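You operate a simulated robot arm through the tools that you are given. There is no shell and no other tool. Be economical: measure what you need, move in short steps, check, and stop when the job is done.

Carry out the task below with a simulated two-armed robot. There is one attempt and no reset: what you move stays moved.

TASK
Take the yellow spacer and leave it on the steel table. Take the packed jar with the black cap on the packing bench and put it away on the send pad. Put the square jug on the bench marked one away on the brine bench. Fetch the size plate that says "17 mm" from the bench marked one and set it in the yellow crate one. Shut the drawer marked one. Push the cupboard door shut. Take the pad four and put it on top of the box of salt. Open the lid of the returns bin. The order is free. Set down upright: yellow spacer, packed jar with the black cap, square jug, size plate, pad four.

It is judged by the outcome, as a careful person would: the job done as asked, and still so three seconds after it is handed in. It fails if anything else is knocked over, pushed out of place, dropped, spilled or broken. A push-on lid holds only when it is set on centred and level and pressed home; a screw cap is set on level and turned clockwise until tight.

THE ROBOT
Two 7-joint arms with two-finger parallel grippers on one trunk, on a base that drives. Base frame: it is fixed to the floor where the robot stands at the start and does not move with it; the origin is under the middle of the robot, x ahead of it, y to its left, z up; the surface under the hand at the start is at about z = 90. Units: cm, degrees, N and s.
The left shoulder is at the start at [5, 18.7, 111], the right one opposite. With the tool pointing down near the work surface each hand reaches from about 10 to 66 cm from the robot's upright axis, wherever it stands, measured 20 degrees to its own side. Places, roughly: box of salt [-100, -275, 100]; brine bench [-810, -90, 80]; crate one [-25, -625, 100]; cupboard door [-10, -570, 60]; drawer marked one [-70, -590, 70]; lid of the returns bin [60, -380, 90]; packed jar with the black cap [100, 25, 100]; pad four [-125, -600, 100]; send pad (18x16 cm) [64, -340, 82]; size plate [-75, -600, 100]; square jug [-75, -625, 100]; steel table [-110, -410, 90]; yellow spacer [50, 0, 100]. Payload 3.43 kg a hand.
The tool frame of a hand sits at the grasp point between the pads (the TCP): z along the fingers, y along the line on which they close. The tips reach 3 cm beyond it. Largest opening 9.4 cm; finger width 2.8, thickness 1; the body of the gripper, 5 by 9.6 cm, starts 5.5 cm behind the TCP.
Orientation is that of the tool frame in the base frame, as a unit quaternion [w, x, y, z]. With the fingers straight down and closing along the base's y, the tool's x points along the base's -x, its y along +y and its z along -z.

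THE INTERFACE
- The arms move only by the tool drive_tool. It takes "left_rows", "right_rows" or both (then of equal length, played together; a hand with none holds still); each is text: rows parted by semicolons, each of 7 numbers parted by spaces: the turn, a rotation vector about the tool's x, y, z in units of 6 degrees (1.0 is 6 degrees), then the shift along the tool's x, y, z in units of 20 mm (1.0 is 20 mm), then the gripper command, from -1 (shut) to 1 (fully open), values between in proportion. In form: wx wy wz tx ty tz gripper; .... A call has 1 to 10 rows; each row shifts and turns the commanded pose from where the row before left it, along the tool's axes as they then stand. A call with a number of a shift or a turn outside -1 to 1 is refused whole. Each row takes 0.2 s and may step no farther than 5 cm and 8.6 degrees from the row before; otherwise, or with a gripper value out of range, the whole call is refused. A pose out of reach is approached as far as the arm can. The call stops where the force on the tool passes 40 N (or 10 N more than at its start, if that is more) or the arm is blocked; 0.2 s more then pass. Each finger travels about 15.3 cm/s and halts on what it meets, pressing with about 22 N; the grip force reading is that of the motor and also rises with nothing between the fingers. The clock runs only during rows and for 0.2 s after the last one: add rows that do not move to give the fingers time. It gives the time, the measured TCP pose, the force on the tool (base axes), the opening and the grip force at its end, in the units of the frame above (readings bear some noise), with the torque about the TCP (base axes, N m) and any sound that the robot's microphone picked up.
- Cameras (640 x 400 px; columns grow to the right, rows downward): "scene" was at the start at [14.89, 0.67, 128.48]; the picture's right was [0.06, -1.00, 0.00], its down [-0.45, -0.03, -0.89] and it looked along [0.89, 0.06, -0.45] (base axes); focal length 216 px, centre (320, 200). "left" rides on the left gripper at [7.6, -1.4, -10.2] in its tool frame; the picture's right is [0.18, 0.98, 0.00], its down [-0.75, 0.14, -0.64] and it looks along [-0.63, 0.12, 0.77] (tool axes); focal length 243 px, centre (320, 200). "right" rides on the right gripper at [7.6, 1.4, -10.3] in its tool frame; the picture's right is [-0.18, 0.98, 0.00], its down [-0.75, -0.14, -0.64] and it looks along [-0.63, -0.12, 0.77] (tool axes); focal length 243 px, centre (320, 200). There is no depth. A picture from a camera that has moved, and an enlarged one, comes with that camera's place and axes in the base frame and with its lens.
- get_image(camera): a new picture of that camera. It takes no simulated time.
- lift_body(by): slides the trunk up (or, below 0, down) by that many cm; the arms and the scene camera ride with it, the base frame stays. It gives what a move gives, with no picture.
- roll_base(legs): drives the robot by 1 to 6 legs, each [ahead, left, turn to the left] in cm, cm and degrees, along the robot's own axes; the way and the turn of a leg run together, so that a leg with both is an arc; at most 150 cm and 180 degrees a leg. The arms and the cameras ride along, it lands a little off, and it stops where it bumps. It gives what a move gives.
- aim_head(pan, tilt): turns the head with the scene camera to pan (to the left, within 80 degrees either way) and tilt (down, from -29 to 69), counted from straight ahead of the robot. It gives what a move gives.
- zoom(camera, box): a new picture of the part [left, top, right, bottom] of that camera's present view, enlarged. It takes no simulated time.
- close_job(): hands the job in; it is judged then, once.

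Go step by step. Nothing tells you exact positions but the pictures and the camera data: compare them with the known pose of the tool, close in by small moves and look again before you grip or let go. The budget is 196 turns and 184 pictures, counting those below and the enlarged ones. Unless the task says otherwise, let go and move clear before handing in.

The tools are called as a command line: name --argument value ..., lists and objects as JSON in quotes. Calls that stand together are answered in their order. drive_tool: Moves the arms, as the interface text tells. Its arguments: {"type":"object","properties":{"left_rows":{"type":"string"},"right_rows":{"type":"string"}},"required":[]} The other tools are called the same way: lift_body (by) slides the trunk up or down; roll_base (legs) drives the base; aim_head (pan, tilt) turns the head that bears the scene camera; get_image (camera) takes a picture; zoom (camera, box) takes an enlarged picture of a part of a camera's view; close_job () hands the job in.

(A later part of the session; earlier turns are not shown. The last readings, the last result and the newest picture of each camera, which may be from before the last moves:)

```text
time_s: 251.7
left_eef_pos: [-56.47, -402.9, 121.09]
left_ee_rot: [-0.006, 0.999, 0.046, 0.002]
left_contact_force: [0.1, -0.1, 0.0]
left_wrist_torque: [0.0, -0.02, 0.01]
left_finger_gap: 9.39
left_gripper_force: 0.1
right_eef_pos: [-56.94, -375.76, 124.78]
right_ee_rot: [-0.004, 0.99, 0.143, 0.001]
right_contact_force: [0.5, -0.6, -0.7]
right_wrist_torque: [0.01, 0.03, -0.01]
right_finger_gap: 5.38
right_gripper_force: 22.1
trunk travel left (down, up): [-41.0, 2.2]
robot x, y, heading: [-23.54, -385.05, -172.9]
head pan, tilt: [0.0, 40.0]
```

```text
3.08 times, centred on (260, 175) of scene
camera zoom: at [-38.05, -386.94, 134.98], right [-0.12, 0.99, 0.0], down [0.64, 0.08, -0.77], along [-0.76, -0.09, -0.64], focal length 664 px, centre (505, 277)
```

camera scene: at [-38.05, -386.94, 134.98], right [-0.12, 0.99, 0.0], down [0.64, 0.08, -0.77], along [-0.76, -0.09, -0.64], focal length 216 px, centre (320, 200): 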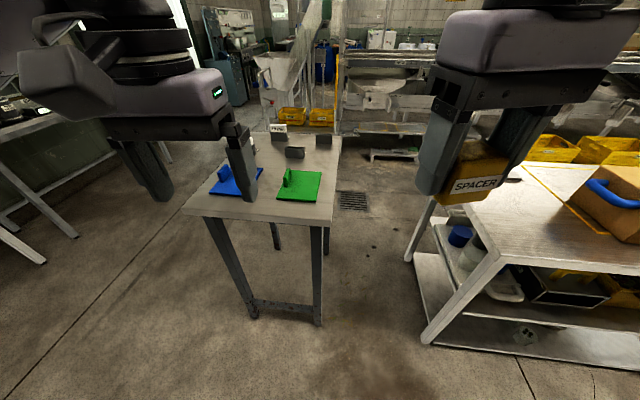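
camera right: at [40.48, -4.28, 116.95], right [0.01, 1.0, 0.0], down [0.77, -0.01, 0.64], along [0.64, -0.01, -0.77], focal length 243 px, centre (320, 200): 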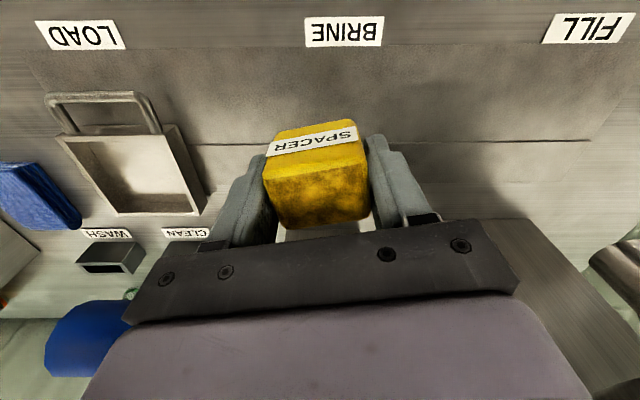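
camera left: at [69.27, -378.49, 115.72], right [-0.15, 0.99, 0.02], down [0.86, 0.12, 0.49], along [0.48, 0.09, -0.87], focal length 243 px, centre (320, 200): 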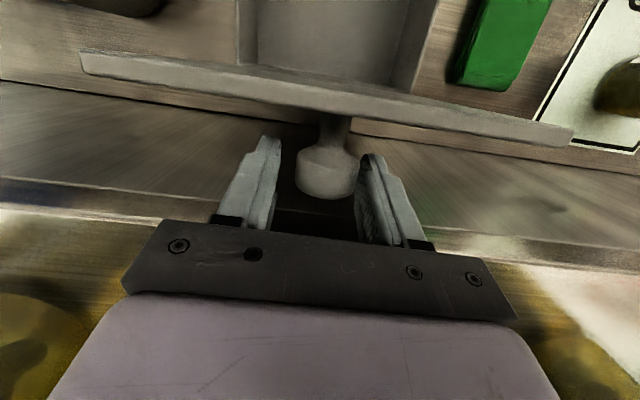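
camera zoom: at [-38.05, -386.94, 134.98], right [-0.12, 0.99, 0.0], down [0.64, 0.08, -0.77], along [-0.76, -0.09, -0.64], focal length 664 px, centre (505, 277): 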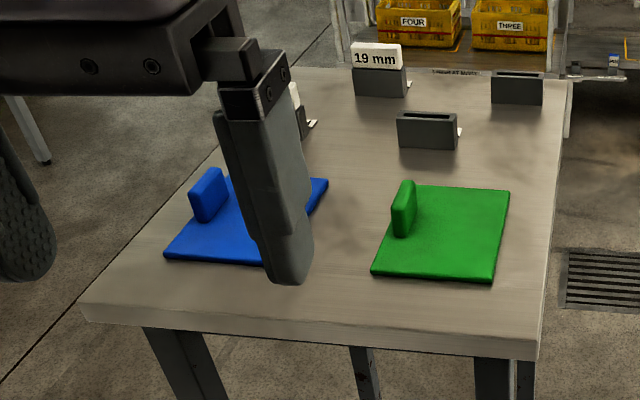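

Target spot [−87.5,−410.5] between mat front edges. Square up and drive there.

roll_base --legs '[[0, 0, -7.1], [0, 39, 0], [24, 0, 0]]'

aim_head --pan -10 --tilt 45

get_image --camera "scene"

get_image --camera "right"

```text
time_s: 257.7
left_eef_pos: [-82.49, -438.81, 120.92]
left_ee_rot: [-0.007, 1.0, -0.019, 0.003]
left_contact_force: [0.0, 0.1, 0.0]
left_wrist_torque: [-0.06, 0.0, 0.04]
left_finger_gap: 9.4
left_gripper_force: 0.1
right_eef_pos: [-79.46, -411.69, 124.74]
right_ee_rot: [-0.004, 0.997, 0.079, 0.0]
right_contact_force: [0.7, 0.5, -0.3]
right_wrist_torque: [0.0, -0.01, -0.02]
right_finger_gap: 5.37
right_gripper_force: 22.4
trunk travel left (down, up): [-41.0, 2.2]
robot x, y, heading: [-47.38, -425.16, 179.6]
head pan, tilt: [0.0, 40.0]
```

```text
time_s: 258.4
left_eef_pos: [-82.47, -438.68, 121.11]
left_ee_rot: [-0.006, 1.0, -0.018, 0.003]
left_contact_force: [-0.1, -0.4, 0.5]
left_wrist_torque: [0.03, 0.03, 0.01]
left_finger_gap: 9.39
left_gripper_force: 0.1
right_eef_pos: [-79.34, -411.66, 124.91]
right_ee_rot: [-0.005, 0.997, 0.08, -0.001]
right_contact_force: [-0.3, 0.6, -1.5]
right_wrist_torque: [-0.01, -0.01, -0.02]
right_finger_gap: 5.37
right_gripper_force: 21.6
trunk travel left (down, up): [-41.0, 2.2]
robot x, y, heading: [-47.74, -425.53, 179.7]
head pan, tilt: [-10.0, 45.0]
```

```text
94 pictures are left
camera scene: at [-61.6, -423.86, 134.25], right [0.18, 0.98, 0.0], down [0.7, -0.13, -0.71], along [-0.7, 0.13, -0.71], focal length 216 px, centre (320, 200)
```

scene: 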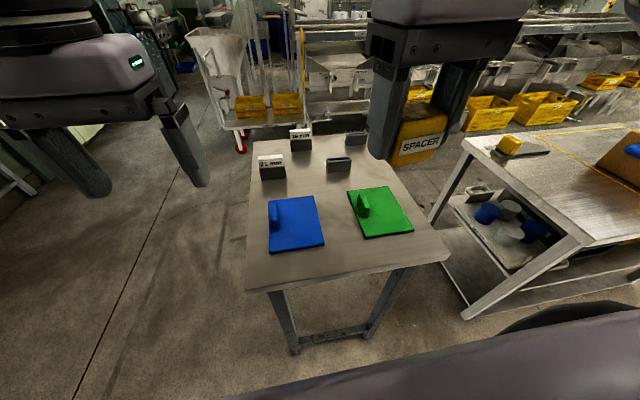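

```text
93 pictures are left
camera right: at [-71.63, -412.0, 135.12], right [-0.03, -1.0, -0.01], down [-0.77, 0.01, 0.64], along [-0.64, 0.02, -0.77], focal length 243 px, centre (320, 200)
```

right: 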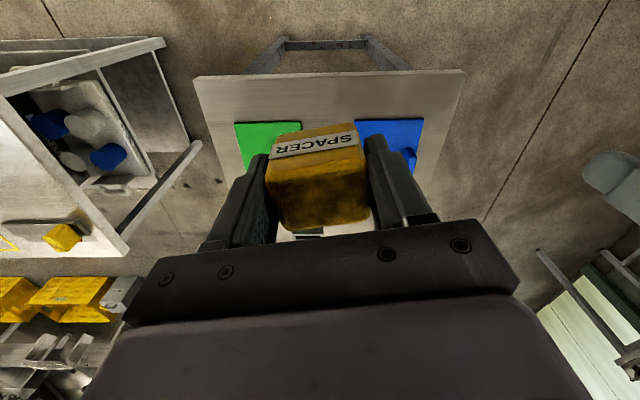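

drive_tool --right_rows "0 0 0 -0.82 0.08 0 -1;0 0 0 -0.82 0.08 0 -1;0 0 0 -0.82 0.08 0 -1;0 0 0 -0.82 0.08 0 -1;0 0 0 -0.8 0.09 0 -1;0 0 0 0 0 0 -1" --left_rows "0 0 0 0 0.8 0 1;0 0 0 0 0.8 0 1;0 0 0 0 0.8 0 1;0 0 0 0 0.8 0 1;0 0 0 0 0.8 0 1;0 0 0 0 0 0 1"

lift_body --by -20

get_image --camera "scene"

get_image --camera "right"

```text
time_s: 259.8
left_eef_pos: [-82.82, -446.52, 120.85]
left_ee_rot: [-0.006, 1.0, -0.019, 0.002]
left_contact_force: [-0.3, 0.4, -0.2]
left_wrist_torque: [-0.02, -0.02, 0.01]
left_finger_gap: 9.4
left_gripper_force: 0.0
right_eef_pos: [-87.36, -413.69, 124.86]
right_ee_rot: [-0.004, 0.997, 0.08, 0.0]
right_contact_force: [-0.3, -0.1, -1.0]
right_wrist_torque: [0.02, -0.01, -0.02]
right_finger_gap: 5.4
right_gripper_force: 21.8
trunk travel left (down, up): [-41.0, 2.2]
robot x, y, heading: [-47.73, -425.67, 179.6]
head pan, tilt: [-10.0, 45.0]
```

```text
time_s: 262.0
left_eef_pos: [-82.81, -446.55, 100.84]
left_ee_rot: [-0.006, 1.0, -0.019, 0.003]
left_contact_force: [0.8, -0.2, -0.3]
left_wrist_torque: [0.01, 0.03, 0.02]
left_finger_gap: 9.38
left_gripper_force: 0.0
right_eef_pos: [-87.45, -413.78, 105.02]
right_ee_rot: [-0.004, 0.997, 0.079, -0.001]
right_contact_force: [0.1, -0.8, -0.8]
right_wrist_torque: [0.01, -0.01, 0.01]
right_finger_gap: 5.36
right_gripper_force: 22.2
trunk travel left (down, up): [-21.0, 22.2]
robot x, y, heading: [-47.54, -425.53, 179.8]
head pan, tilt: [-10.0, 45.0]
```

```text
92 pictures are left
camera scene: at [-61.6, -423.86, 114.25], right [0.18, 0.98, 0.0], down [0.7, -0.13, -0.71], along [-0.7, 0.13, -0.71], focal length 216 px, centre (320, 200)
```

scene: 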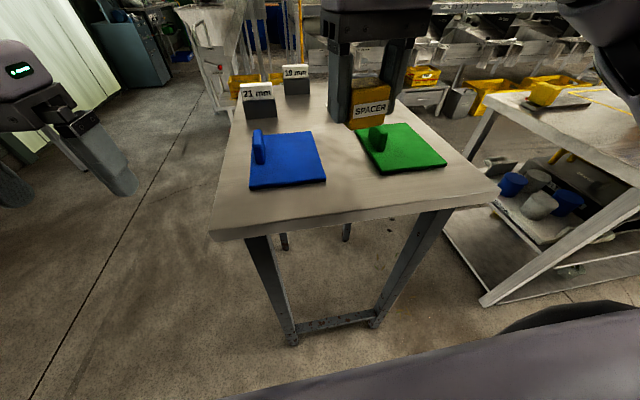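

```text
91 pictures are left
camera right: at [-79.71, -414.02, 115.22], right [-0.03, -1.0, -0.01], down [-0.77, 0.01, 0.64], along [-0.64, 0.02, -0.77], focal length 243 px, centre (320, 200)
```

right: 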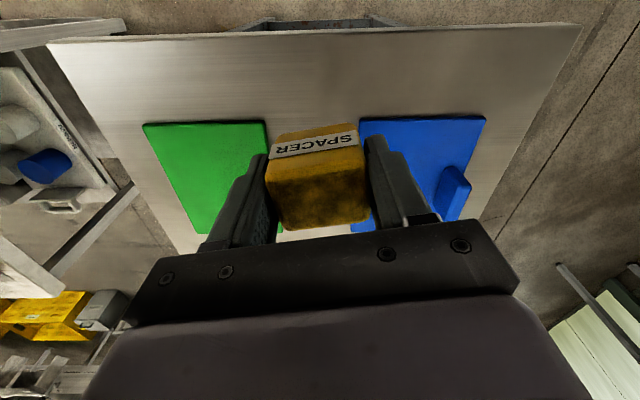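

Mat front edges at x≈−90, table edge −82; shift to x=−86 and lower.

drive_tool --right_rows "0 0 0 0.69 0.11 0 -1;0 0 0 0 0 1 -1;0 0 0 0 0 1 -1;0 0 0 0 0 1 -1;0 0 0 0 0 1 -1;0 0 0 0 0 1 -1;0 0 0 0 0 0.2 -1;0 0 0 0 0 0.1 -1;0 0 0 0 0 0.1 -1;0 0 0 0 0 0 -1"

zoom --camera "scene" --box '[220, 60, 460, 240]'

```text
time_s: 264.2
left_eef_pos: [-82.67, -446.57, 100.83]
left_ee_rot: [-0.006, 1.0, -0.02, 0.002]
left_contact_force: [0.3, -1.1, -0.6]
left_wrist_torque: [-0.01, 0.01, -0.01]
left_finger_gap: 9.4
left_gripper_force: 0.0
right_eef_pos: [-86.07, -413.74, 94.04]
right_ee_rot: [-0.005, 0.997, 0.08, 0.0]
right_contact_force: [-0.3, 0.7, -1.0]
right_wrist_torque: [-0.04, -0.04, 0.01]
right_finger_gap: 5.35
right_gripper_force: 22.2
trunk travel left (down, up): [-21.0, 22.2]
robot x, y, heading: [-47.7, -425.52, 179.7]
head pan, tilt: [-10.0, 45.0]
```

```text
2.22 times, centred on (340, 150) of scene
camera zoom: at [-61.61, -423.86, 114.25], right [0.18, 0.98, 0.0], down [0.7, -0.13, -0.71], along [-0.7, 0.13, -0.71], focal length 480 px, centre (276, 311)
```

zoom: 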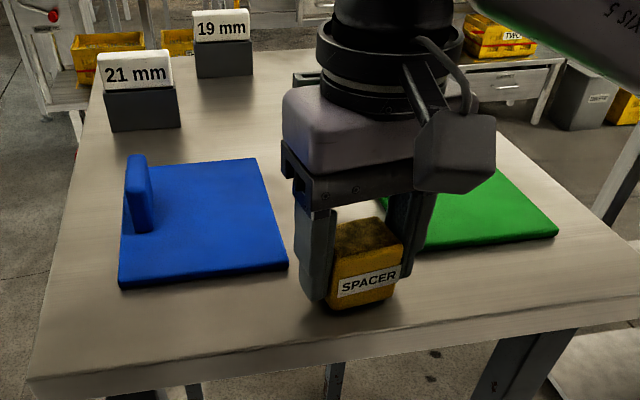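

drive_tool --right_rows "0 0 0 0 0 0.1 -1;0 0 0 0 0 0.1 -1;0 0 0 0 0 0 -1"

```text
time_s: 265.0
left_eef_pos: [-82.66, -446.53, 100.86]
left_ee_rot: [-0.006, 1.0, -0.019, 0.003]
left_contact_force: [0.0, -0.1, 0.9]
left_wrist_torque: [0.02, 0.0, 0.02]
left_finger_gap: 9.42
left_gripper_force: 0.0
right_eef_pos: [-85.97, -413.78, 93.78]
right_ee_rot: [-0.004, 0.997, 0.08, -0.001]
right_contact_force: [-1.1, 0.6, 7.2]
right_wrist_torque: [-0.16, -0.07, 0.0]
right_finger_gap: 5.37
right_gripper_force: 21.5
trunk travel left (down, up): [-21.0, 22.2]
robot x, y, heading: [-47.65, -425.19, 179.4]
head pan, tilt: [-10.0, 45.0]
```

Contact. Release and rise.

drive_tool --right_rows "0 0 0 0 0 0 0.3;0 0 0 0 0 0 0.7;0 0 0 0 0 0 0.7;0 0 0 0 0 -1 0.7;0 0 0 0 0 -1 0.7;0 0 0 0 0 -1 0.7;0 0 0 0 0 -1 0.7;0 0 0 0 0 -1 0.7;0 0 0 0 0 -1 1;0 0 0 0 0 -1 1"

get_image --camera "scene"

```text
time_s: 267.2
left_eef_pos: [-82.71, -446.51, 100.74]
left_ee_rot: [-0.006, 1.0, -0.019, 0.002]
left_contact_force: [0.2, -0.1, 0.6]
left_wrist_torque: [0.02, -0.04, 0.0]
left_finger_gap: 9.42
left_gripper_force: 0.0
right_eef_pos: [-86.12, -413.74, 107.78]
right_ee_rot: [-0.004, 0.997, 0.079, 0.0]
right_contact_force: [0.1, -0.6, -0.3]
right_wrist_torque: [-0.01, 0.0, 0.02]
right_finger_gap: 9.4
right_gripper_force: 0.0
trunk travel left (down, up): [-21.0, 22.2]
robot x, y, heading: [-47.84, -425.62, 179.3]
head pan, tilt: [-10.0, 45.0]
```

```text
89 pictures are left
camera scene: at [-61.59, -423.86, 114.25], right [0.18, 0.98, 0.0], down [0.7, -0.13, -0.71], along [-0.7, 0.13, -0.71], focal length 216 px, centre (320, 200)
```

scene: 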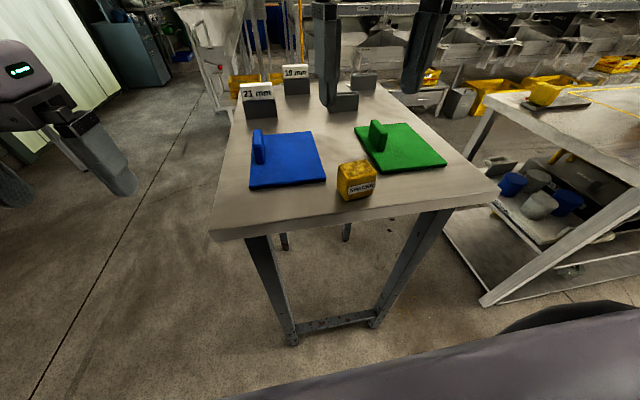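

Spacer placed. Back off and go toward the bench marked one (facing −y).

lift_body --by 20

roll_base --legs '[[-25, 0, 0], [0, 0, 90], [60, 0, 0]]'

aim_head --pan 0 --tilt 30

get_image --camera "scene"

```text
time_s: 269.3
left_eef_pos: [-82.71, -446.49, 120.75]
left_ee_rot: [-0.005, 1.0, -0.02, 0.003]
left_contact_force: [-0.8, 0.4, 0.3]
left_wrist_torque: [0.0, 0.01, 0.02]
left_finger_gap: 9.4
left_gripper_force: 0.1
right_eef_pos: [-86.11, -413.63, 127.7]
right_ee_rot: [-0.004, 0.997, 0.08, -0.001]
right_contact_force: [-0.3, -0.1, -0.6]
right_wrist_torque: [-0.03, 0.01, 0.02]
right_finger_gap: 9.38
right_gripper_force: 0.2
trunk travel left (down, up): [-41.0, 2.2]
robot x, y, heading: [-47.62, -425.43, 179.7]
head pan, tilt: [-10.0, 45.0]
```

```text
time_s: 278.1
left_eef_pos: [0.93, -520.96, 120.79]
left_ee_rot: [-0.006, 0.708, 0.706, -0.002]
left_contact_force: [0.5, -0.5, -0.3]
left_wrist_torque: [-0.01, -0.01, 0.01]
left_finger_gap: 9.42
left_gripper_force: 0.0
right_eef_pos: [-31.9, -525.38, 127.79]
right_ee_rot: [-0.003, 0.635, 0.772, -0.003]
right_contact_force: [-0.3, 0.1, 0.2]
right_wrist_torque: [0.02, 0.01, -0.02]
right_finger_gap: 9.42
right_gripper_force: 0.0
trunk travel left (down, up): [-41.0, 2.2]
robot x, y, heading: [-21.38, -486.8, -88.5]
head pan, tilt: [-10.0, 45.0]
```

```text
time_s: 278.9
left_eef_pos: [0.97, -520.85, 120.81]
left_ee_rot: [-0.006, 0.708, 0.706, -0.002]
left_contact_force: [0.8, -0.4, -0.1]
left_wrist_torque: [-0.01, -0.05, 0.0]
left_finger_gap: 9.38
left_gripper_force: 0.0
right_eef_pos: [-31.91, -525.25, 127.84]
right_ee_rot: [-0.002, 0.635, 0.773, -0.004]
right_contact_force: [0.5, 0.0, 0.1]
right_wrist_torque: [0.05, 0.01, 0.0]
right_finger_gap: 9.4
right_gripper_force: 0.0
trunk travel left (down, up): [-41.0, 2.2]
robot x, y, heading: [-21.24, -486.38, -88.5]
head pan, tilt: [0.0, 30.0]
```

```text
88 pictures are left
camera scene: at [-21.07, -501.36, 136.5], right [-1.0, -0.03, 0.0], down [-0.01, 0.5, -0.87], along [0.02, -0.87, -0.5], focal length 216 px, centre (320, 200)
```

scene: 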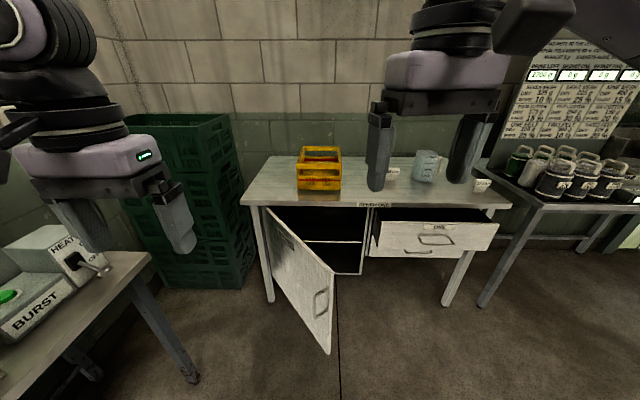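

zoom --camera "scene" --box '[240, 140, 400, 240]'

zoom --camera "scene" --box '[360, 140, 520, 240]'

```text
4.00 times, centred on (320, 190) of scene
camera zoom: at [-21.07, -501.36, 136.5], right [-1.0, -0.03, 0.0], down [-0.01, 0.5, -0.87], along [0.02, -0.87, -0.5], focal length 863 px, centre (320, 240)
```

zoom: 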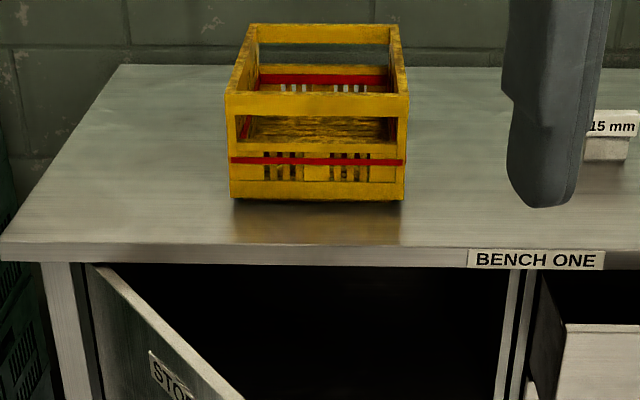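

```text
4.00 times, centred on (440, 190) of scene
camera zoom: at [-21.07, -501.36, 136.5], right [-1.0, -0.03, 0.0], down [-0.01, 0.5, -0.87], along [0.02, -0.87, -0.5], focal length 863 px, centre (-160, 240)
```

zoom: 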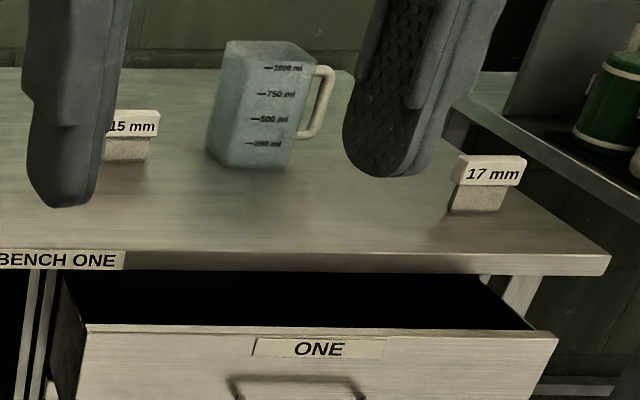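

Bench one: 17 mm plate at right (~[−92,−591]), crate at [−19,−605], door open ~45° about a left hinge, drawer ONE open. First I square up in front, and tilt both hands forward 45° to push drawer and door.

roll_base --legs '[[0, -29, -1.5], [22, 0, 0]]'

drive_tool --left_rows "0 -0.9 0 0.5 0 0 -1;0 -0.9 0 0.5 0 0 -1;0 -0.9 0 0.5 0 0 -1;0 -0.9 0 0.5 0 0 -1;0 -0.9 0 0.5 0 0 -1;0 -0.9 0 0 0 0 -1;0 -0.9 0 0 0 0 -1;0 -0.9 0 0 0 0 -1;0 0 0 0 0 0 -1" --right_rows "0 -0.9 0.8 0.5 0 0 -1;0 -0.9 0.8 0.5 0 0 -1;0 -0.9 0 0.5 0 0 -1;0 -0.9 0 0.5 0 0 -1;0 -0.9 0 0.5 0 0 -1;0 -0.9 0 0 0 0 -1;0 -0.9 0 0 0 0 -1;0 -0.9 0 0 0 0 -1;0 0 0 0 0 0 -1"

lift_body --by -25

aim_head --pan 0 --tilt 45

get_image --camera "scene"

```text
time_s: 283.3
left_eef_pos: [-29.58, -543.4, 120.95]
left_ee_rot: [-0.006, 0.722, 0.692, -0.003]
left_contact_force: [-0.2, 0.0, 0.6]
left_wrist_torque: [0.02, -0.01, 0.01]
left_finger_gap: 9.44
left_gripper_force: 0.0
right_eef_pos: [-62.57, -546.75, 127.63]
right_ee_rot: [-0.003, 0.65, 0.76, -0.004]
right_contact_force: [0.2, -0.3, 0.0]
right_wrist_torque: [0.01, -0.02, 0.0]
right_finger_gap: 9.37
right_gripper_force: 0.0
trunk travel left (down, up): [-41.0, 2.2]
robot x, y, heading: [-50.47, -508.46, -90.4]
head pan, tilt: [0.0, 30.0]
```

```text
time_s: 285.3
left_eef_pos: [-29.72, -540.52, 121.95]
left_ee_rot: [0.248, 0.67, 0.646, -0.268]
left_contact_force: [-0.1, 0.3, 0.5]
left_wrist_torque: [-0.03, -0.01, 0.0]
left_finger_gap: 0.0
left_gripper_force: 21.4
left hand out of reach, approached as far as the arm can: row 7, 8
right_eef_pos: [-62.79, -541.74, 126.72]
right_ee_rot: [0.262, 0.661, 0.653, -0.26]
right_contact_force: [0.6, 1.7, -0.8]
right_wrist_torque: [0.01, 0.01, 0.03]
right_finger_gap: 0.0
right_gripper_force: 21.9
trunk travel left (down, up): [-41.0, 2.2]
robot x, y, heading: [-49.91, -508.32, -90.8]
head pan, tilt: [0.0, 30.0]
```

```text
time_s: 287.8
left_eef_pos: [-29.71, -540.57, 97.0]
left_ee_rot: [0.248, 0.671, 0.646, -0.268]
left_contact_force: [0.6, 0.5, -0.6]
left_wrist_torque: [0.0, -0.02, 0.03]
left_finger_gap: 0.0
left_gripper_force: 21.6
right_eef_pos: [-62.83, -541.7, 101.81]
right_ee_rot: [0.262, 0.661, 0.653, -0.26]
right_contact_force: [-0.6, -0.4, -0.3]
right_wrist_torque: [0.0, -0.02, 0.0]
right_finger_gap: 0.01
right_gripper_force: 21.9
trunk travel left (down, up): [-16.0, 27.2]
robot x, y, heading: [-50.37, -508.52, -90.7]
head pan, tilt: [0.0, 30.0]
```

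```text
time_s: 288.6
left_eef_pos: [-29.8, -540.54, 97.08]
left_ee_rot: [0.248, 0.67, 0.646, -0.268]
left_contact_force: [-0.6, -0.7, -0.3]
left_wrist_torque: [-0.02, -0.01, -0.01]
left_finger_gap: 0.0
left_gripper_force: 21.9
right_eef_pos: [-62.88, -541.84, 101.6]
right_ee_rot: [0.256, 0.663, 0.654, -0.259]
right_contact_force: [0.0, -0.5, 0.1]
right_wrist_torque: [-0.03, 0.0, 0.0]
right_finger_gap: 0.0
right_gripper_force: 21.9
trunk travel left (down, up): [-16.0, 27.2]
robot x, y, heading: [-50.0, -508.51, -90.6]
head pan, tilt: [0.0, 45.0]
```

```text
85 pictures are left
camera scene: at [-50.97, -522.98, 111.04], right [-1.0, 0.04, 0.0], down [0.02, 0.54, -0.84], along [-0.03, -0.84, -0.54], focal length 216 px, centre (320, 200)
```

scene: 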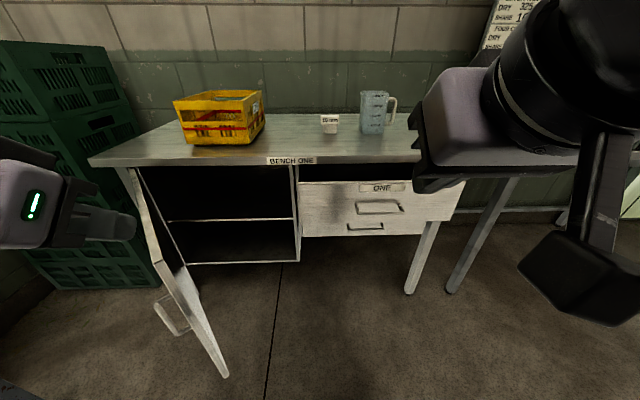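

Door: hinge near [4,−586], free edge at [−24,−550], top z≈81; drawer front near y≈−580, z≈78. Left hand goes to the door's outer side, right hand forward-down toward the drawer face.

drive_tool --left_rows "0 0 0 0 0.93 0 -1;0 0 0 0 0.93 0 -1;0 0 0 0 0.93 0 -1;0 0 0 0 0.93 0 -1;0 0 0 0 0.93 0 -1;0 0 0 0 0.93 0 -1;0 0 0 0 0.93 0 -1;0 0 0 0 0.93 0 -1;0 0 0 0 0.93 0 -1;0 0 0 0 0 0 -1" --right_rows "0 0 0 0 0 0.99 -1;0 0 0 0 0 0.99 -1;0 0 0 0 0 0.99 -1;0 0 0 0 0 0.99 -1;0 0 0 0 0 0.99 -1;0 0 0 0 0 0.99 -1;0 0 0 0 0 0.99 -1;0 0 0 0 0 0.99 -1;0 0 0 0 0 0.99 -1;0 0 0 0 0 0 -1"

drive_tool --left_rows "0 0 0 0.69 0 0.94 -1;0 0 0 0.69 0 0.94 -1;0 0 0 0.69 0 0.94 -1;0 0 0 0.69 0 0.94 -1;0 0 0 0.69 0 0.94 -1;0 0 0 0.69 0 0.94 -1;0 0 0 0.69 0 0.94 -1;0 0 0 0.69 0 0.94 -1;0 0 0 0.69 0 0.94 -1" --right_rows "0 0 0 0.2 0 0.8 -1;0 0 0 0.2 0 0.8 -1;0 0 0 0.2 0 0.8 -1;0 0 0 0.2 0 0.8 -1;0 0 0 0.2 0 0.8 -1;0 0 0 0.2 0 0.5 -1;0 0 0 0 0 0 -1;0 0 0 0 0 0 -1;0 0 0 0 0 0 -1"

get_image --camera "scene"

```text
time_s: 290.8
left_eef_pos: [-13.21, -541.21, 96.9]
left_ee_rot: [0.248, 0.67, 0.647, -0.267]
left_contact_force: [-0.1, -0.1, -0.4]
left_wrist_torque: [-0.01, 0.0, -0.02]
left_finger_gap: 0.0
left_gripper_force: 22.0
right_eef_pos: [-62.85, -553.88, 88.68]
right_ee_rot: [0.261, 0.662, 0.653, -0.26]
right_contact_force: [0.6, -1.0, -0.1]
right_wrist_torque: [-0.03, 0.02, 0.01]
right_finger_gap: 0.02
right_gripper_force: 22.2
trunk travel left (down, up): [-16.0, 27.2]
robot x, y, heading: [-50.49, -508.46, -90.5]
head pan, tilt: [0.0, 45.0]
```

```text
time_s: 292.8
left_eef_pos: [-12.7, -544.15, 76.36]
left_ee_rot: [0.248, 0.67, 0.647, -0.267]
left_contact_force: [0.0, -0.1, 0.3]
left_wrist_torque: [-0.01, -0.01, 0.0]
left_finger_gap: 0.02
left_gripper_force: 21.9
left hand out of reach, approached as far as the arm can: row 4, 5, 6
right_eef_pos: [-62.97, -558.46, 80.5]
right_ee_rot: [0.262, 0.661, 0.653, -0.261]
right_contact_force: [0.7, 0.6, -0.7]
right_wrist_torque: [-0.01, 0.0, -0.01]
right_finger_gap: 0.0
right_gripper_force: 21.7
trunk travel left (down, up): [-16.0, 27.2]
robot x, y, heading: [-50.32, -508.21, -90.5]
head pan, tilt: [0.0, 45.0]
```

```text
84 pictures are left
camera scene: at [-50.73, -522.21, 109.25], right [-1.0, 0.01, 0.0], down [0.01, 0.71, -0.71], along [-0.01, -0.71, -0.71], focal length 216 px, centre (320, 200)
```

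scene: 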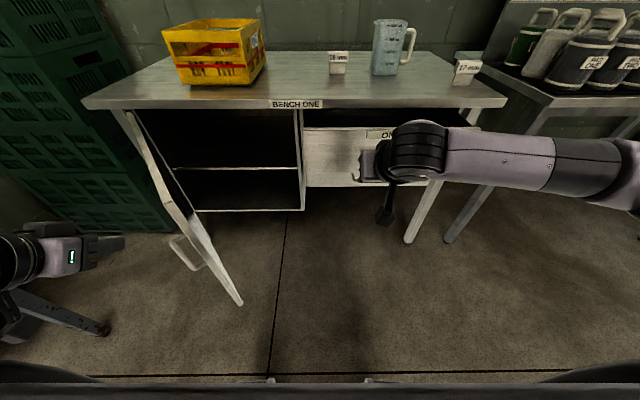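

Push both: right toward the drawer, left sweeping the door.

drive_tool --left_rows "0 0 0 -0.7 -0.37 0.65 -1;0 0 0 -0.7 -0.37 0.65 -1;0 0 0 -0.7 -0.37 0.65 -1;0 0 0 -0.7 -0.37 0.65 -1;0 0 0 -0.7 -0.37 0.65 -1;0 0 0 -0.7 -0.37 0.65 -1;0 0 0 -0.7 -0.37 0.65 -1;0 0 0 -0.7 -0.37 0.65 -1" --right_rows "0 0 0 -0.7 0 0.7 -1;0 0 0 -0.7 0 0.7 -1;0 0 0 -0.7 0 0.7 -1;0 0 0 -0.7 0 0.7 -1;0 0 0 -0.7 0 0.7 -1;0 0 0 -0.7 0 0.7 -1;0 0 0 -0.7 0 0.7 -1;0 0 0 0 0 0 -1"

get_image --camera "scene"

```text
time_s: 294.6
left_eef_pos: [-19.0, -559.41, 76.33]
left_ee_rot: [0.248, 0.671, 0.646, -0.267]
left_contact_force: [-0.2, -0.1, 0.7]
left_wrist_torque: [-0.02, -0.02, 0.01]
left_finger_gap: 0.0
left_gripper_force: 21.3
right_eef_pos: [-63.05, -572.51, 80.1]
right_ee_rot: [0.262, 0.661, 0.653, -0.26]
right_contact_force: [0.1, -0.1, 0.2]
right_wrist_torque: [-0.02, 0.0, 0.01]
right_finger_gap: 0.0
right_gripper_force: 22.2
trunk travel left (down, up): [-16.0, 27.2]
robot x, y, heading: [-50.56, -508.11, -90.5]
head pan, tilt: [0.0, 45.0]
```

```text
83 pictures are left
camera scene: at [-50.74, -522.22, 109.25], right [-1.0, 0.01, 0.0], down [0.01, 0.71, -0.71], along [-0.01, -0.71, -0.71], focal length 216 px, centre (320, 200)
```

scene: 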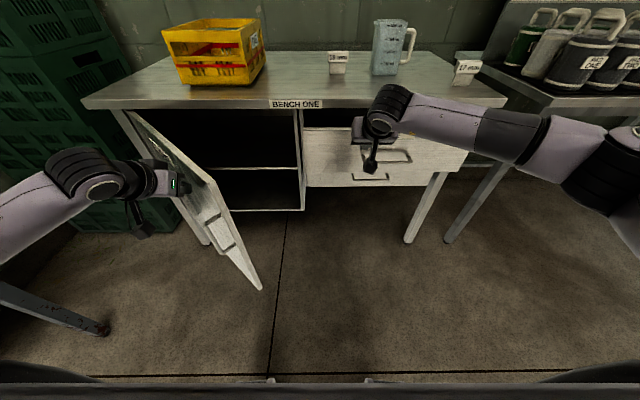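

drive_tool --right_rows "0 0 0 -0.7 0 0.7 -1;0 0 0 -0.7 0 0.7 -1;0 0 0 -0.7 0 0.7 -1;0 0 0 -0.7 0 0.7 -1;0 0 0 -0.5 0 0.5 -1;0 0 0 -0.5 0 0.5 -1;0 0 0 0 0 0 -1"

drive_tool --left_rows "0 0 0 -0.7 -0.4 0.65 -1;0 0 0 -0.7 -0.4 0.65 -1;0 0 0 -0.7 -0.4 0.65 -1;0 0 0 -0.7 -0.4 0.65 -1;0 0 0 -0.7 -0.4 0.65 -1;0 0 0 -0.7 -0.4 0.65 -1;0 0 0 0 0 0 -1"

get_image --camera "scene"

```text
time_s: 296.2
left_eef_pos: [-19.19, -559.43, 76.21]
left_ee_rot: [0.249, 0.67, 0.646, -0.267]
left_contact_force: [-0.4, 0.3, -0.6]
left_wrist_torque: [-0.01, 0.04, 0.01]
left_finger_gap: 0.0
left_gripper_force: 21.9
right_eef_pos: [-62.8, -582.99, 79.94]
right_ee_rot: [0.263, 0.66, 0.654, -0.26]
right_contact_force: [1.2, 1.6, 1.0]
right_wrist_torque: [-0.03, 0.01, 0.03]
right_finger_gap: 0.0
right_gripper_force: 22.1
trunk travel left (down, up): [-16.0, 27.2]
robot x, y, heading: [-50.84, -508.28, -90.6]
head pan, tilt: [0.0, 45.0]
```

```text
time_s: 297.8
left_eef_pos: [-24.56, -570.71, 76.2]
left_ee_rot: [0.249, 0.67, 0.647, -0.266]
left_contact_force: [-0.4, 0.5, 0.2]
left_wrist_torque: [0.04, -0.02, -0.01]
left_finger_gap: 0.0
left_gripper_force: 22.5
right_eef_pos: [-62.95, -582.99, 79.86]
right_ee_rot: [0.262, 0.661, 0.653, -0.261]
right_contact_force: [-0.8, 1.0, -0.3]
right_wrist_torque: [-0.03, 0.02, 0.01]
right_finger_gap: 0.0
right_gripper_force: 22.0
trunk travel left (down, up): [-16.0, 27.2]
robot x, y, heading: [-50.61, -508.3, -90.7]
head pan, tilt: [0.0, 45.0]
```

```text
82 pictures are left
camera scene: at [-50.74, -522.21, 109.25], right [-1.0, 0.01, 0.0], down [0.01, 0.71, -0.71], along [-0.01, -0.71, -0.71], focal length 216 px, centre (320, 200)
```

scene: 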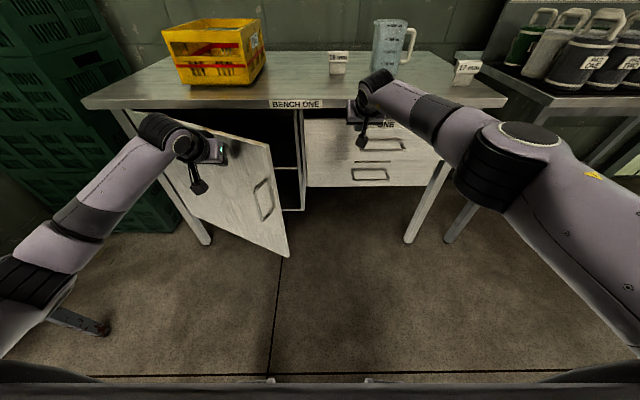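

Both moving well. Continue.

drive_tool --left_rows "0 0 0 -0.7 -0.2 0.65 -1;0 0 0 -0.7 -0.2 0.65 -1;0 0 0 -0.7 -0.2 0.65 -1;0 0 0 -0.7 -0.2 0.65 -1;0 0 0 -0.7 -0.1 0.65 -1;0 0 0 -0.7 -0.1 0.65 -1;0 0 0 -0.5 0 0.5 -1;0 0 0 0 0 0 -1"

drive_tool --right_rows "0 0 0 -0.5 0 0.5 -1;0 0 0 -0.5 0 0.5 -1;0 0 0 -0.4 0 0.4 -1;0 0 0 -0.4 0 0.4 -1;0 0 0 -0.4 0 0.4 -1;0 0 0 0 0 0 -1"

get_image --camera "scene"

```text
time_s: 299.6
left_eef_pos: [-26.99, -583.64, 76.21]
left_ee_rot: [0.249, 0.67, 0.646, -0.267]
left_contact_force: [-0.5, -0.1, -0.6]
left_wrist_torque: [0.0, -0.01, -0.01]
left_finger_gap: 0.0
left_gripper_force: 22.2
right_eef_pos: [-62.93, -582.8, 79.78]
right_ee_rot: [0.262, 0.661, 0.653, -0.26]
right_contact_force: [-0.2, 0.1, 0.3]
right_wrist_torque: [-0.01, 0.0, 0.04]
right_finger_gap: 0.01
right_gripper_force: 21.6
trunk travel left (down, up): [-16.0, 27.2]
robot x, y, heading: [-50.6, -508.71, -90.4]
head pan, tilt: [0.0, 45.0]
```

```text
time_s: 301.0
left_eef_pos: [-27.04, -583.55, 76.18]
left_ee_rot: [0.248, 0.671, 0.646, -0.268]
left_contact_force: [-0.7, 0.0, 0.7]
left_wrist_torque: [-0.02, 0.01, 0.02]
left_finger_gap: 0.0
left_gripper_force: 22.2
right_eef_pos: [-63.28, -583.44, 79.68]
right_ee_rot: [0.262, 0.661, 0.653, -0.26]
right_contact_force: [-0.3, 0.1, -0.4]
right_wrist_torque: [-0.01, -0.05, -0.04]
right_finger_gap: 0.0
right_gripper_force: 21.8
right hand out of reach, approached as far as the arm can: row 1, 2, 3, 4, 5
trunk travel left (down, up): [-16.0, 27.2]
robot x, y, heading: [-50.85, -508.37, -90.5]
head pan, tilt: [0.0, 45.0]
```

```text
81 pictures are left
camera scene: at [-50.73, -522.21, 109.25], right [-1.0, 0.01, 0.0], down [0.01, 0.71, -0.71], along [-0.01, -0.71, -0.71], focal length 216 px, centre (320, 200)
```

scene: 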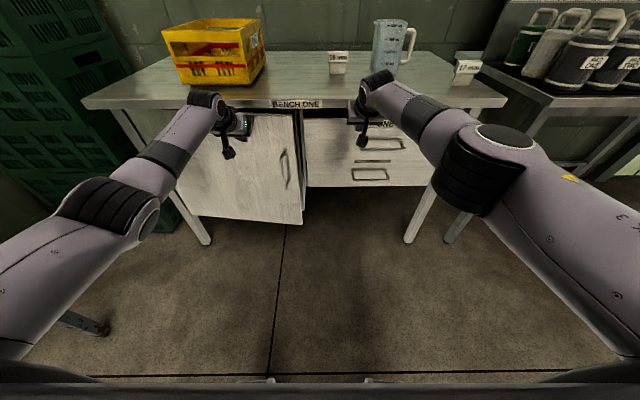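

Nearly shut but the arms are at full reach; nudge the base forward to press both home.

roll_base --legs '[[4, 0, 0]]'

get_image --camera "scene"

```text
time_s: 301.9
left_eef_pos: [-26.97, -587.46, 76.2]
left_ee_rot: [0.25, 0.669, 0.647, -0.266]
left_contact_force: [-0.1, -0.7, -0.2]
left_wrist_torque: [-0.05, -0.03, -0.02]
left_finger_gap: 0.0
left_gripper_force: 21.9
right_eef_pos: [-63.14, -587.49, 79.73]
right_ee_rot: [0.262, 0.661, 0.653, -0.26]
right_contact_force: [0.9, 1.0, -0.1]
right_wrist_torque: [0.0, -0.05, -0.01]
right_finger_gap: 0.0
right_gripper_force: 22.3
trunk travel left (down, up): [-16.0, 27.2]
robot x, y, heading: [-50.03, -512.2, -90.7]
head pan, tilt: [0.0, 45.0]
```

```text
80 pictures are left
camera scene: at [-50.76, -526.2, 109.25], right [-1.0, 0.01, 0.0], down [0.01, 0.71, -0.71], along [-0.01, -0.71, -0.71], focal length 216 px, centre (320, 200)
```

scene: 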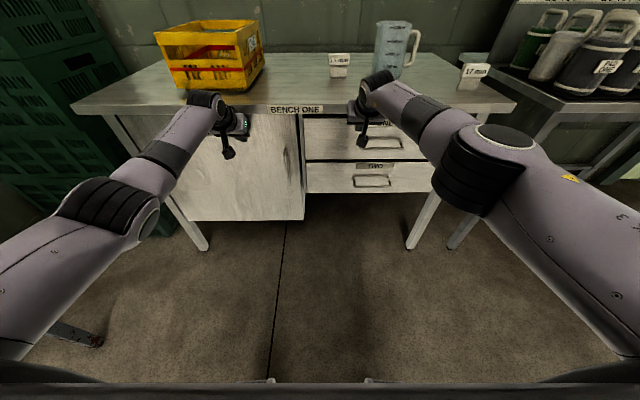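

roll_base --legs '[[5, 0, 0]]'

zoom --camera "scene" --box '[120, 80, 480, 240]'

```text
time_s: 302.7
left_eef_pos: [-27.05, -588.59, 76.47]
left_ee_rot: [0.243, 0.672, 0.649, -0.261]
left_contact_force: [0.6, 14.7, 6.3]
left_wrist_torque: [-0.02, -0.02, 0.06]
left_finger_gap: 0.0
left_gripper_force: 21.9
right_eef_pos: [-63.03, -588.53, 79.82]
right_ee_rot: [0.258, 0.663, 0.654, -0.256]
right_contact_force: [-1.9, 16.8, 7.4]
right_wrist_torque: [0.02, 0.02, -0.02]
right_finger_gap: 0.02
right_gripper_force: 21.5
trunk travel left (down, up): [-16.0, 27.2]
robot x, y, heading: [-50.6, -513.48, -90.3]
head pan, tilt: [0.0, 45.0]
stopped in leg 1: the force on the tool passed its limit at 87 N (the readings are from after the stop); the commanded pose is now the measured one
```

```text
1.78 times, centred on (300, 160) of scene
camera zoom: at [-50.79, -527.46, 109.3], right [-1.0, 0.01, 0.0], down [0.01, 0.7, -0.71], along [-0.01, -0.71, -0.7], focal length 384 px, centre (356, 271)
```

zoom: 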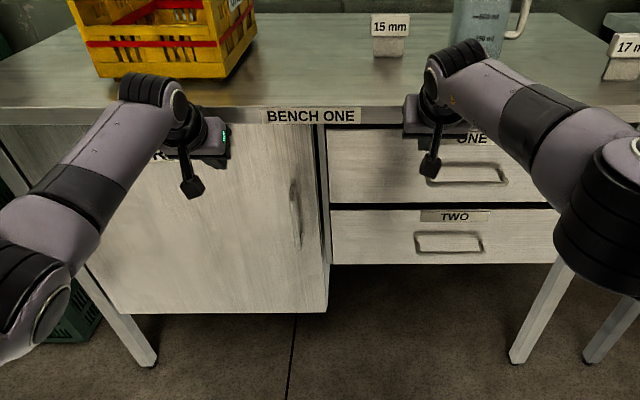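

Both hit their stops. Back off, raise the trunk, level the hands and verify.

roll_base --legs '[[-20, 0, 0]]'

lift_body --by 25

drive_tool --left_rows "0 0.88 0 0.6 0 -0.8 1;0 0.88 0 0.6 0 -0.8 1;0 0.88 0 0.6 0 -0.8 1;0 0.88 0 0.6 0 -0.8 1;0 0.88 0 0.6 0 -0.8 1;0 0.88 0 0.6 0 -0.8 1;0 0.88 0 0.6 0 -0.8 1;0 0.88 0 0.6 0 -0.8 1;0 0 0 0 0 0 1" --right_rows "0 0.9 0 0.6 0 -0.8 1;0 0.9 0 0.6 0 -0.8 1;0 0.9 0 0.6 0 -0.8 1;0 0.9 0 0.6 0 -0.8 1;0 0.9 0 0.6 0 -0.8 1;0 0.9 0 0.6 0 -0.8 1;0 0.9 0 0.6 0 -0.8 1;0 0.9 0 0.6 0 -0.8 1;0 0 0 0 0 0 1"

aim_head --pan 0 --tilt 35

get_image --camera "scene"

```text
time_s: 304.3
left_eef_pos: [-26.53, -568.74, 76.15]
left_ee_rot: [0.242, 0.671, 0.651, -0.26]
left_contact_force: [0.4, 0.7, 0.2]
left_wrist_torque: [0.03, 0.0, 0.0]
left_finger_gap: 0.0
left_gripper_force: 22.4
right_eef_pos: [-62.68, -568.81, 79.43]
right_ee_rot: [0.257, 0.663, 0.656, -0.255]
right_contact_force: [0.3, 0.7, 0.9]
right_wrist_torque: [-0.02, 0.02, 0.02]
right_finger_gap: 0.04
right_gripper_force: 22.1
trunk travel left (down, up): [-16.0, 27.2]
robot x, y, heading: [-50.18, -493.98, -90.4]
head pan, tilt: [0.0, 45.0]
```

```text
time_s: 306.9
left_eef_pos: [-26.64, -568.79, 101.06]
left_ee_rot: [0.243, 0.671, 0.651, -0.259]
left_contact_force: [0.7, -0.3, -0.5]
left_wrist_torque: [0.02, 0.01, 0.01]
left_finger_gap: 0.0
left_gripper_force: 21.9
right_eef_pos: [-62.73, -568.83, 104.53]
right_ee_rot: [0.257, 0.663, 0.655, -0.255]
right_contact_force: [-0.2, 0.3, 0.7]
right_wrist_torque: [0.01, -0.01, 0.04]
right_finger_gap: 0.02
right_gripper_force: 22.4
trunk travel left (down, up): [-41.0, 2.2]
robot x, y, heading: [-50.08, -494.1, -90.6]
head pan, tilt: [0.0, 45.0]
```

```text
time_s: 308.9
left_eef_pos: [-26.13, -555.35, 109.14]
left_ee_rot: [-0.01, 0.72, 0.694, 0.0]
left_contact_force: [-0.1, 0.5, 0.1]
left_wrist_torque: [0.0, -0.01, -0.02]
left_finger_gap: 9.39
left_gripper_force: 0.1
right_eef_pos: [-62.63, -554.46, 112.04]
right_ee_rot: [-0.004, 0.71, 0.704, 0.008]
right_contact_force: [0.1, -0.3, 0.4]
right_wrist_torque: [0.0, 0.0, 0.02]
right_finger_gap: 9.42
right_gripper_force: 0.0
right hand out of reach, approached as far as the arm can: row 8
trunk travel left (down, up): [-41.0, 2.2]
robot x, y, heading: [-50.22, -493.81, -90.4]
head pan, tilt: [0.0, 45.0]
```

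```text
time_s: 309.6
left_eef_pos: [-26.04, -555.35, 108.9]
left_ee_rot: [-0.01, 0.72, 0.694, 0.0]
left_contact_force: [0.0, -0.5, 0.3]
left_wrist_torque: [0.0, 0.0, 0.01]
left_finger_gap: 9.41
left_gripper_force: 0.1
right_eef_pos: [-62.74, -554.45, 112.18]
right_ee_rot: [-0.003, 0.71, 0.704, 0.008]
right_contact_force: [-0.5, -0.3, -0.2]
right_wrist_torque: [-0.02, -0.01, -0.01]
right_finger_gap: 9.42
right_gripper_force: 0.1
trunk travel left (down, up): [-41.0, 2.2]
robot x, y, heading: [-50.36, -494.11, -90.6]
head pan, tilt: [0.0, 35.0]
```

```text
78 pictures are left
camera scene: at [-50.57, -508.43, 135.73], right [-1.0, 0.01, 0.0], down [0.0, 0.57, -0.82], along [-0.01, -0.82, -0.57], focal length 216 px, centre (320, 200)
```

scene: 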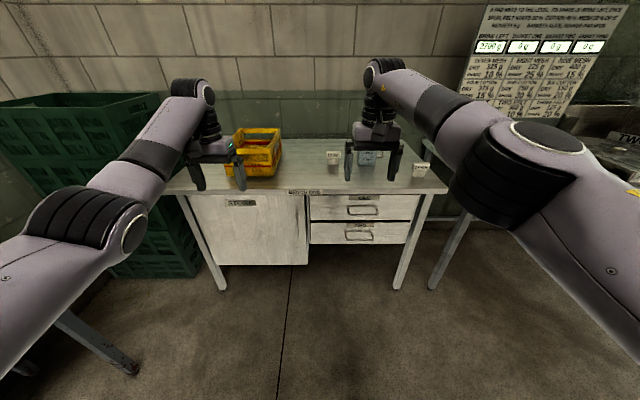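

Drawer and cupboard are shut. The 17 mm plate is at about [−98.7,−598.5]; I retract the left hand and position the right hand over it.

drive_tool --left_rows "0 -0.15 0 1 0 -0.5 1;0 0 0 1 0 -0.5 1;0 0 0 1 0 -0.5 1;0 0 0 1 0 0 1;0 0 0 1 0 0 1;0 0 0 1 0 0 1;0 0 0 1 0 0 1;0 0 0 1 0 0 1;0 0 0 1 0 0 1;0 0 0 1 0 0 1"

roll_base --legs '[[0, -34, 0], [34, 0, 0]]'

get_image --camera "right"

get_image --camera "scene"

```text
time_s: 311.8
left_eef_pos: [-25.2, -535.26, 111.86]
left_ee_rot: [-0.003, 0.72, 0.694, -0.007]
left_contact_force: [-0.1, 0.2, -0.3]
left_wrist_torque: [0.02, -0.01, -0.03]
left_finger_gap: 9.4
left_gripper_force: 0.1
right_eef_pos: [-62.76, -554.49, 112.22]
right_ee_rot: [-0.004, 0.71, 0.704, 0.007]
right_contact_force: [0.2, -0.6, -0.2]
right_wrist_torque: [-0.01, -0.01, -0.01]
right_finger_gap: 9.38
right_gripper_force: 0.0
trunk travel left (down, up): [-41.0, 2.2]
robot x, y, heading: [-50.44, -493.83, -90.5]
head pan, tilt: [0.0, 35.0]
```

```text
time_s: 317.1
left_eef_pos: [-59.74, -568.49, 111.8]
left_ee_rot: [-0.004, 0.723, 0.691, -0.006]
left_contact_force: [0.2, -0.7, -0.4]
left_wrist_torque: [0.02, -0.02, -0.02]
left_finger_gap: 9.41
left_gripper_force: 0.1
right_eef_pos: [-97.53, -587.31, 112.1]
right_ee_rot: [-0.002, 0.713, 0.701, 0.008]
right_contact_force: [0.0, 0.2, 0.5]
right_wrist_torque: [0.0, -0.03, -0.01]
right_finger_gap: 9.38
right_gripper_force: 0.1
trunk travel left (down, up): [-41.0, 2.2]
robot x, y, heading: [-84.91, -526.82, -91.1]
head pan, tilt: [0.0, 35.0]
```

```text
77 pictures are left
camera right: at [-96.04, -579.83, 122.59], right [0.98, -0.2, 0.0], down [-0.16, -0.76, 0.63], along [-0.12, -0.62, -0.78], focal length 243 px, centre (320, 200)
```

right: 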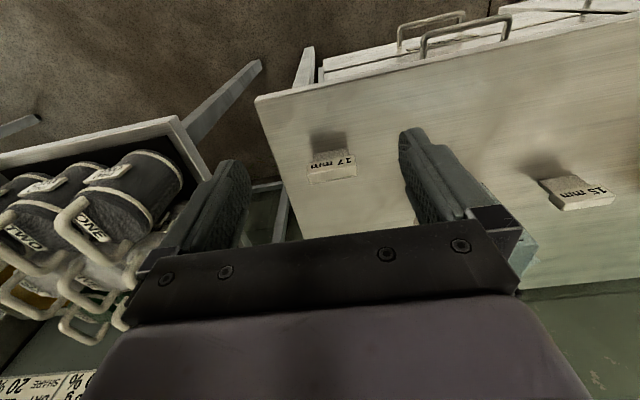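

```text
76 pictures are left
camera scene: at [-84.92, -541.31, 135.72], right [-1.0, 0.02, 0.0], down [0.01, 0.57, -0.82], along [-0.01, -0.82, -0.57], focal length 216 px, centre (320, 200)
```

scene: 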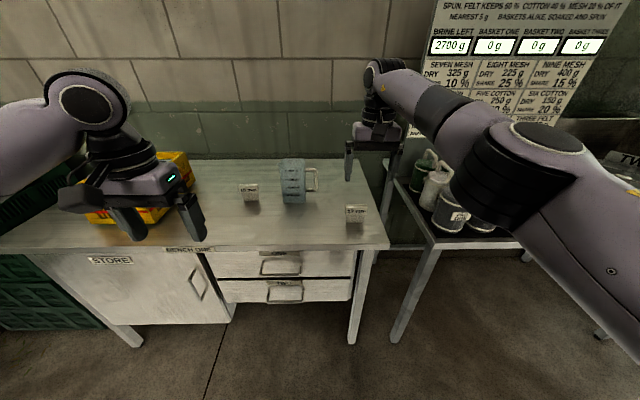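

zoom --camera "scene" --box '[230, 140, 390, 240]'

zoom --camera "right" --box '[280, 110, 400, 210]'

```text
4.00 times, centred on (310, 190) of scene
camera zoom: at [-84.92, -541.31, 135.72], right [-1.0, 0.02, 0.0], down [0.01, 0.57, -0.82], along [-0.01, -0.82, -0.57], focal length 863 px, centre (360, 240)
```

zoom: 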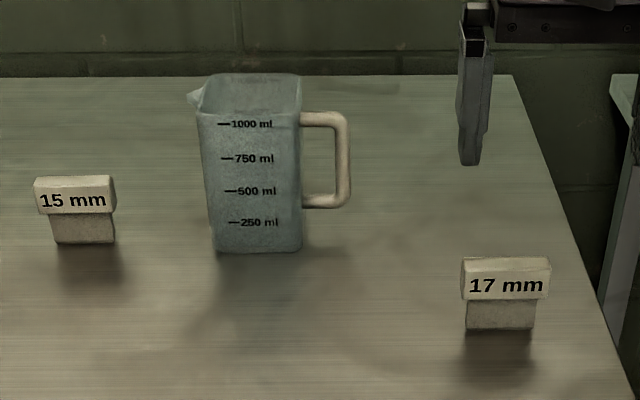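

```text
4.00 times, centred on (340, 160) of right
camera zoom: at [-96.04, -579.83, 122.59], right [0.98, -0.2, 0.0], down [-0.16, -0.76, 0.63], along [-0.12, -0.62, -0.78], focal length 970 px, centre (240, 360)
```

zoom: 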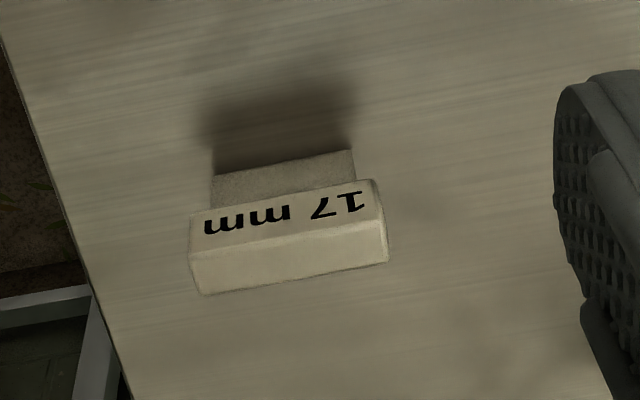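

Plate centre ≈ [−97.9,−599], aligned with x. Drive base 11.7 ahead, then descend.

roll_base --legs '[[14, 0, 0.8]]'

get_image --camera "right"

```text
time_s: 318.5
left_eef_pos: [-59.4, -582.2, 111.9]
left_ee_rot: [-0.005, 0.719, 0.695, -0.006]
left_contact_force: [0.9, 0.4, 0.5]
left_wrist_torque: [0.03, -0.01, 0.02]
left_finger_gap: 9.38
left_gripper_force: 0.0
right_eef_pos: [-96.93, -601.55, 112.14]
right_ee_rot: [-0.003, 0.709, 0.705, 0.006]
right_contact_force: [0.0, -0.1, 0.5]
right_wrist_torque: [0.03, 0.02, 0.01]
right_finger_gap: 9.39
right_gripper_force: 0.0
trunk travel left (down, up): [-41.0, 2.2]
robot x, y, heading: [-84.92, -540.68, -90.1]
head pan, tilt: [0.0, 35.0]
```

```text
73 pictures are left
camera right: at [-95.52, -594.12, 122.58], right [0.98, -0.19, 0.0], down [-0.15, -0.76, 0.63], along [-0.12, -0.62, -0.78], focal length 243 px, centre (320, 200)
```

right: 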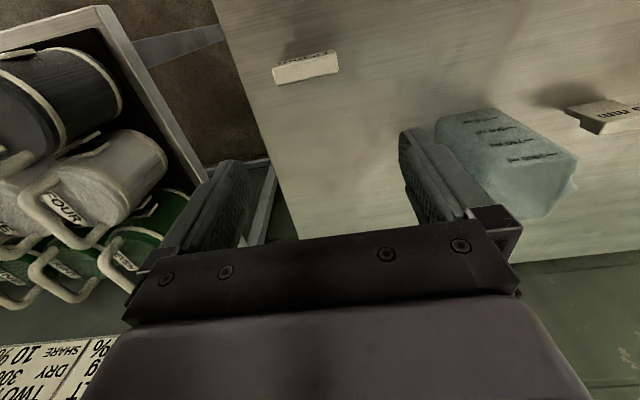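

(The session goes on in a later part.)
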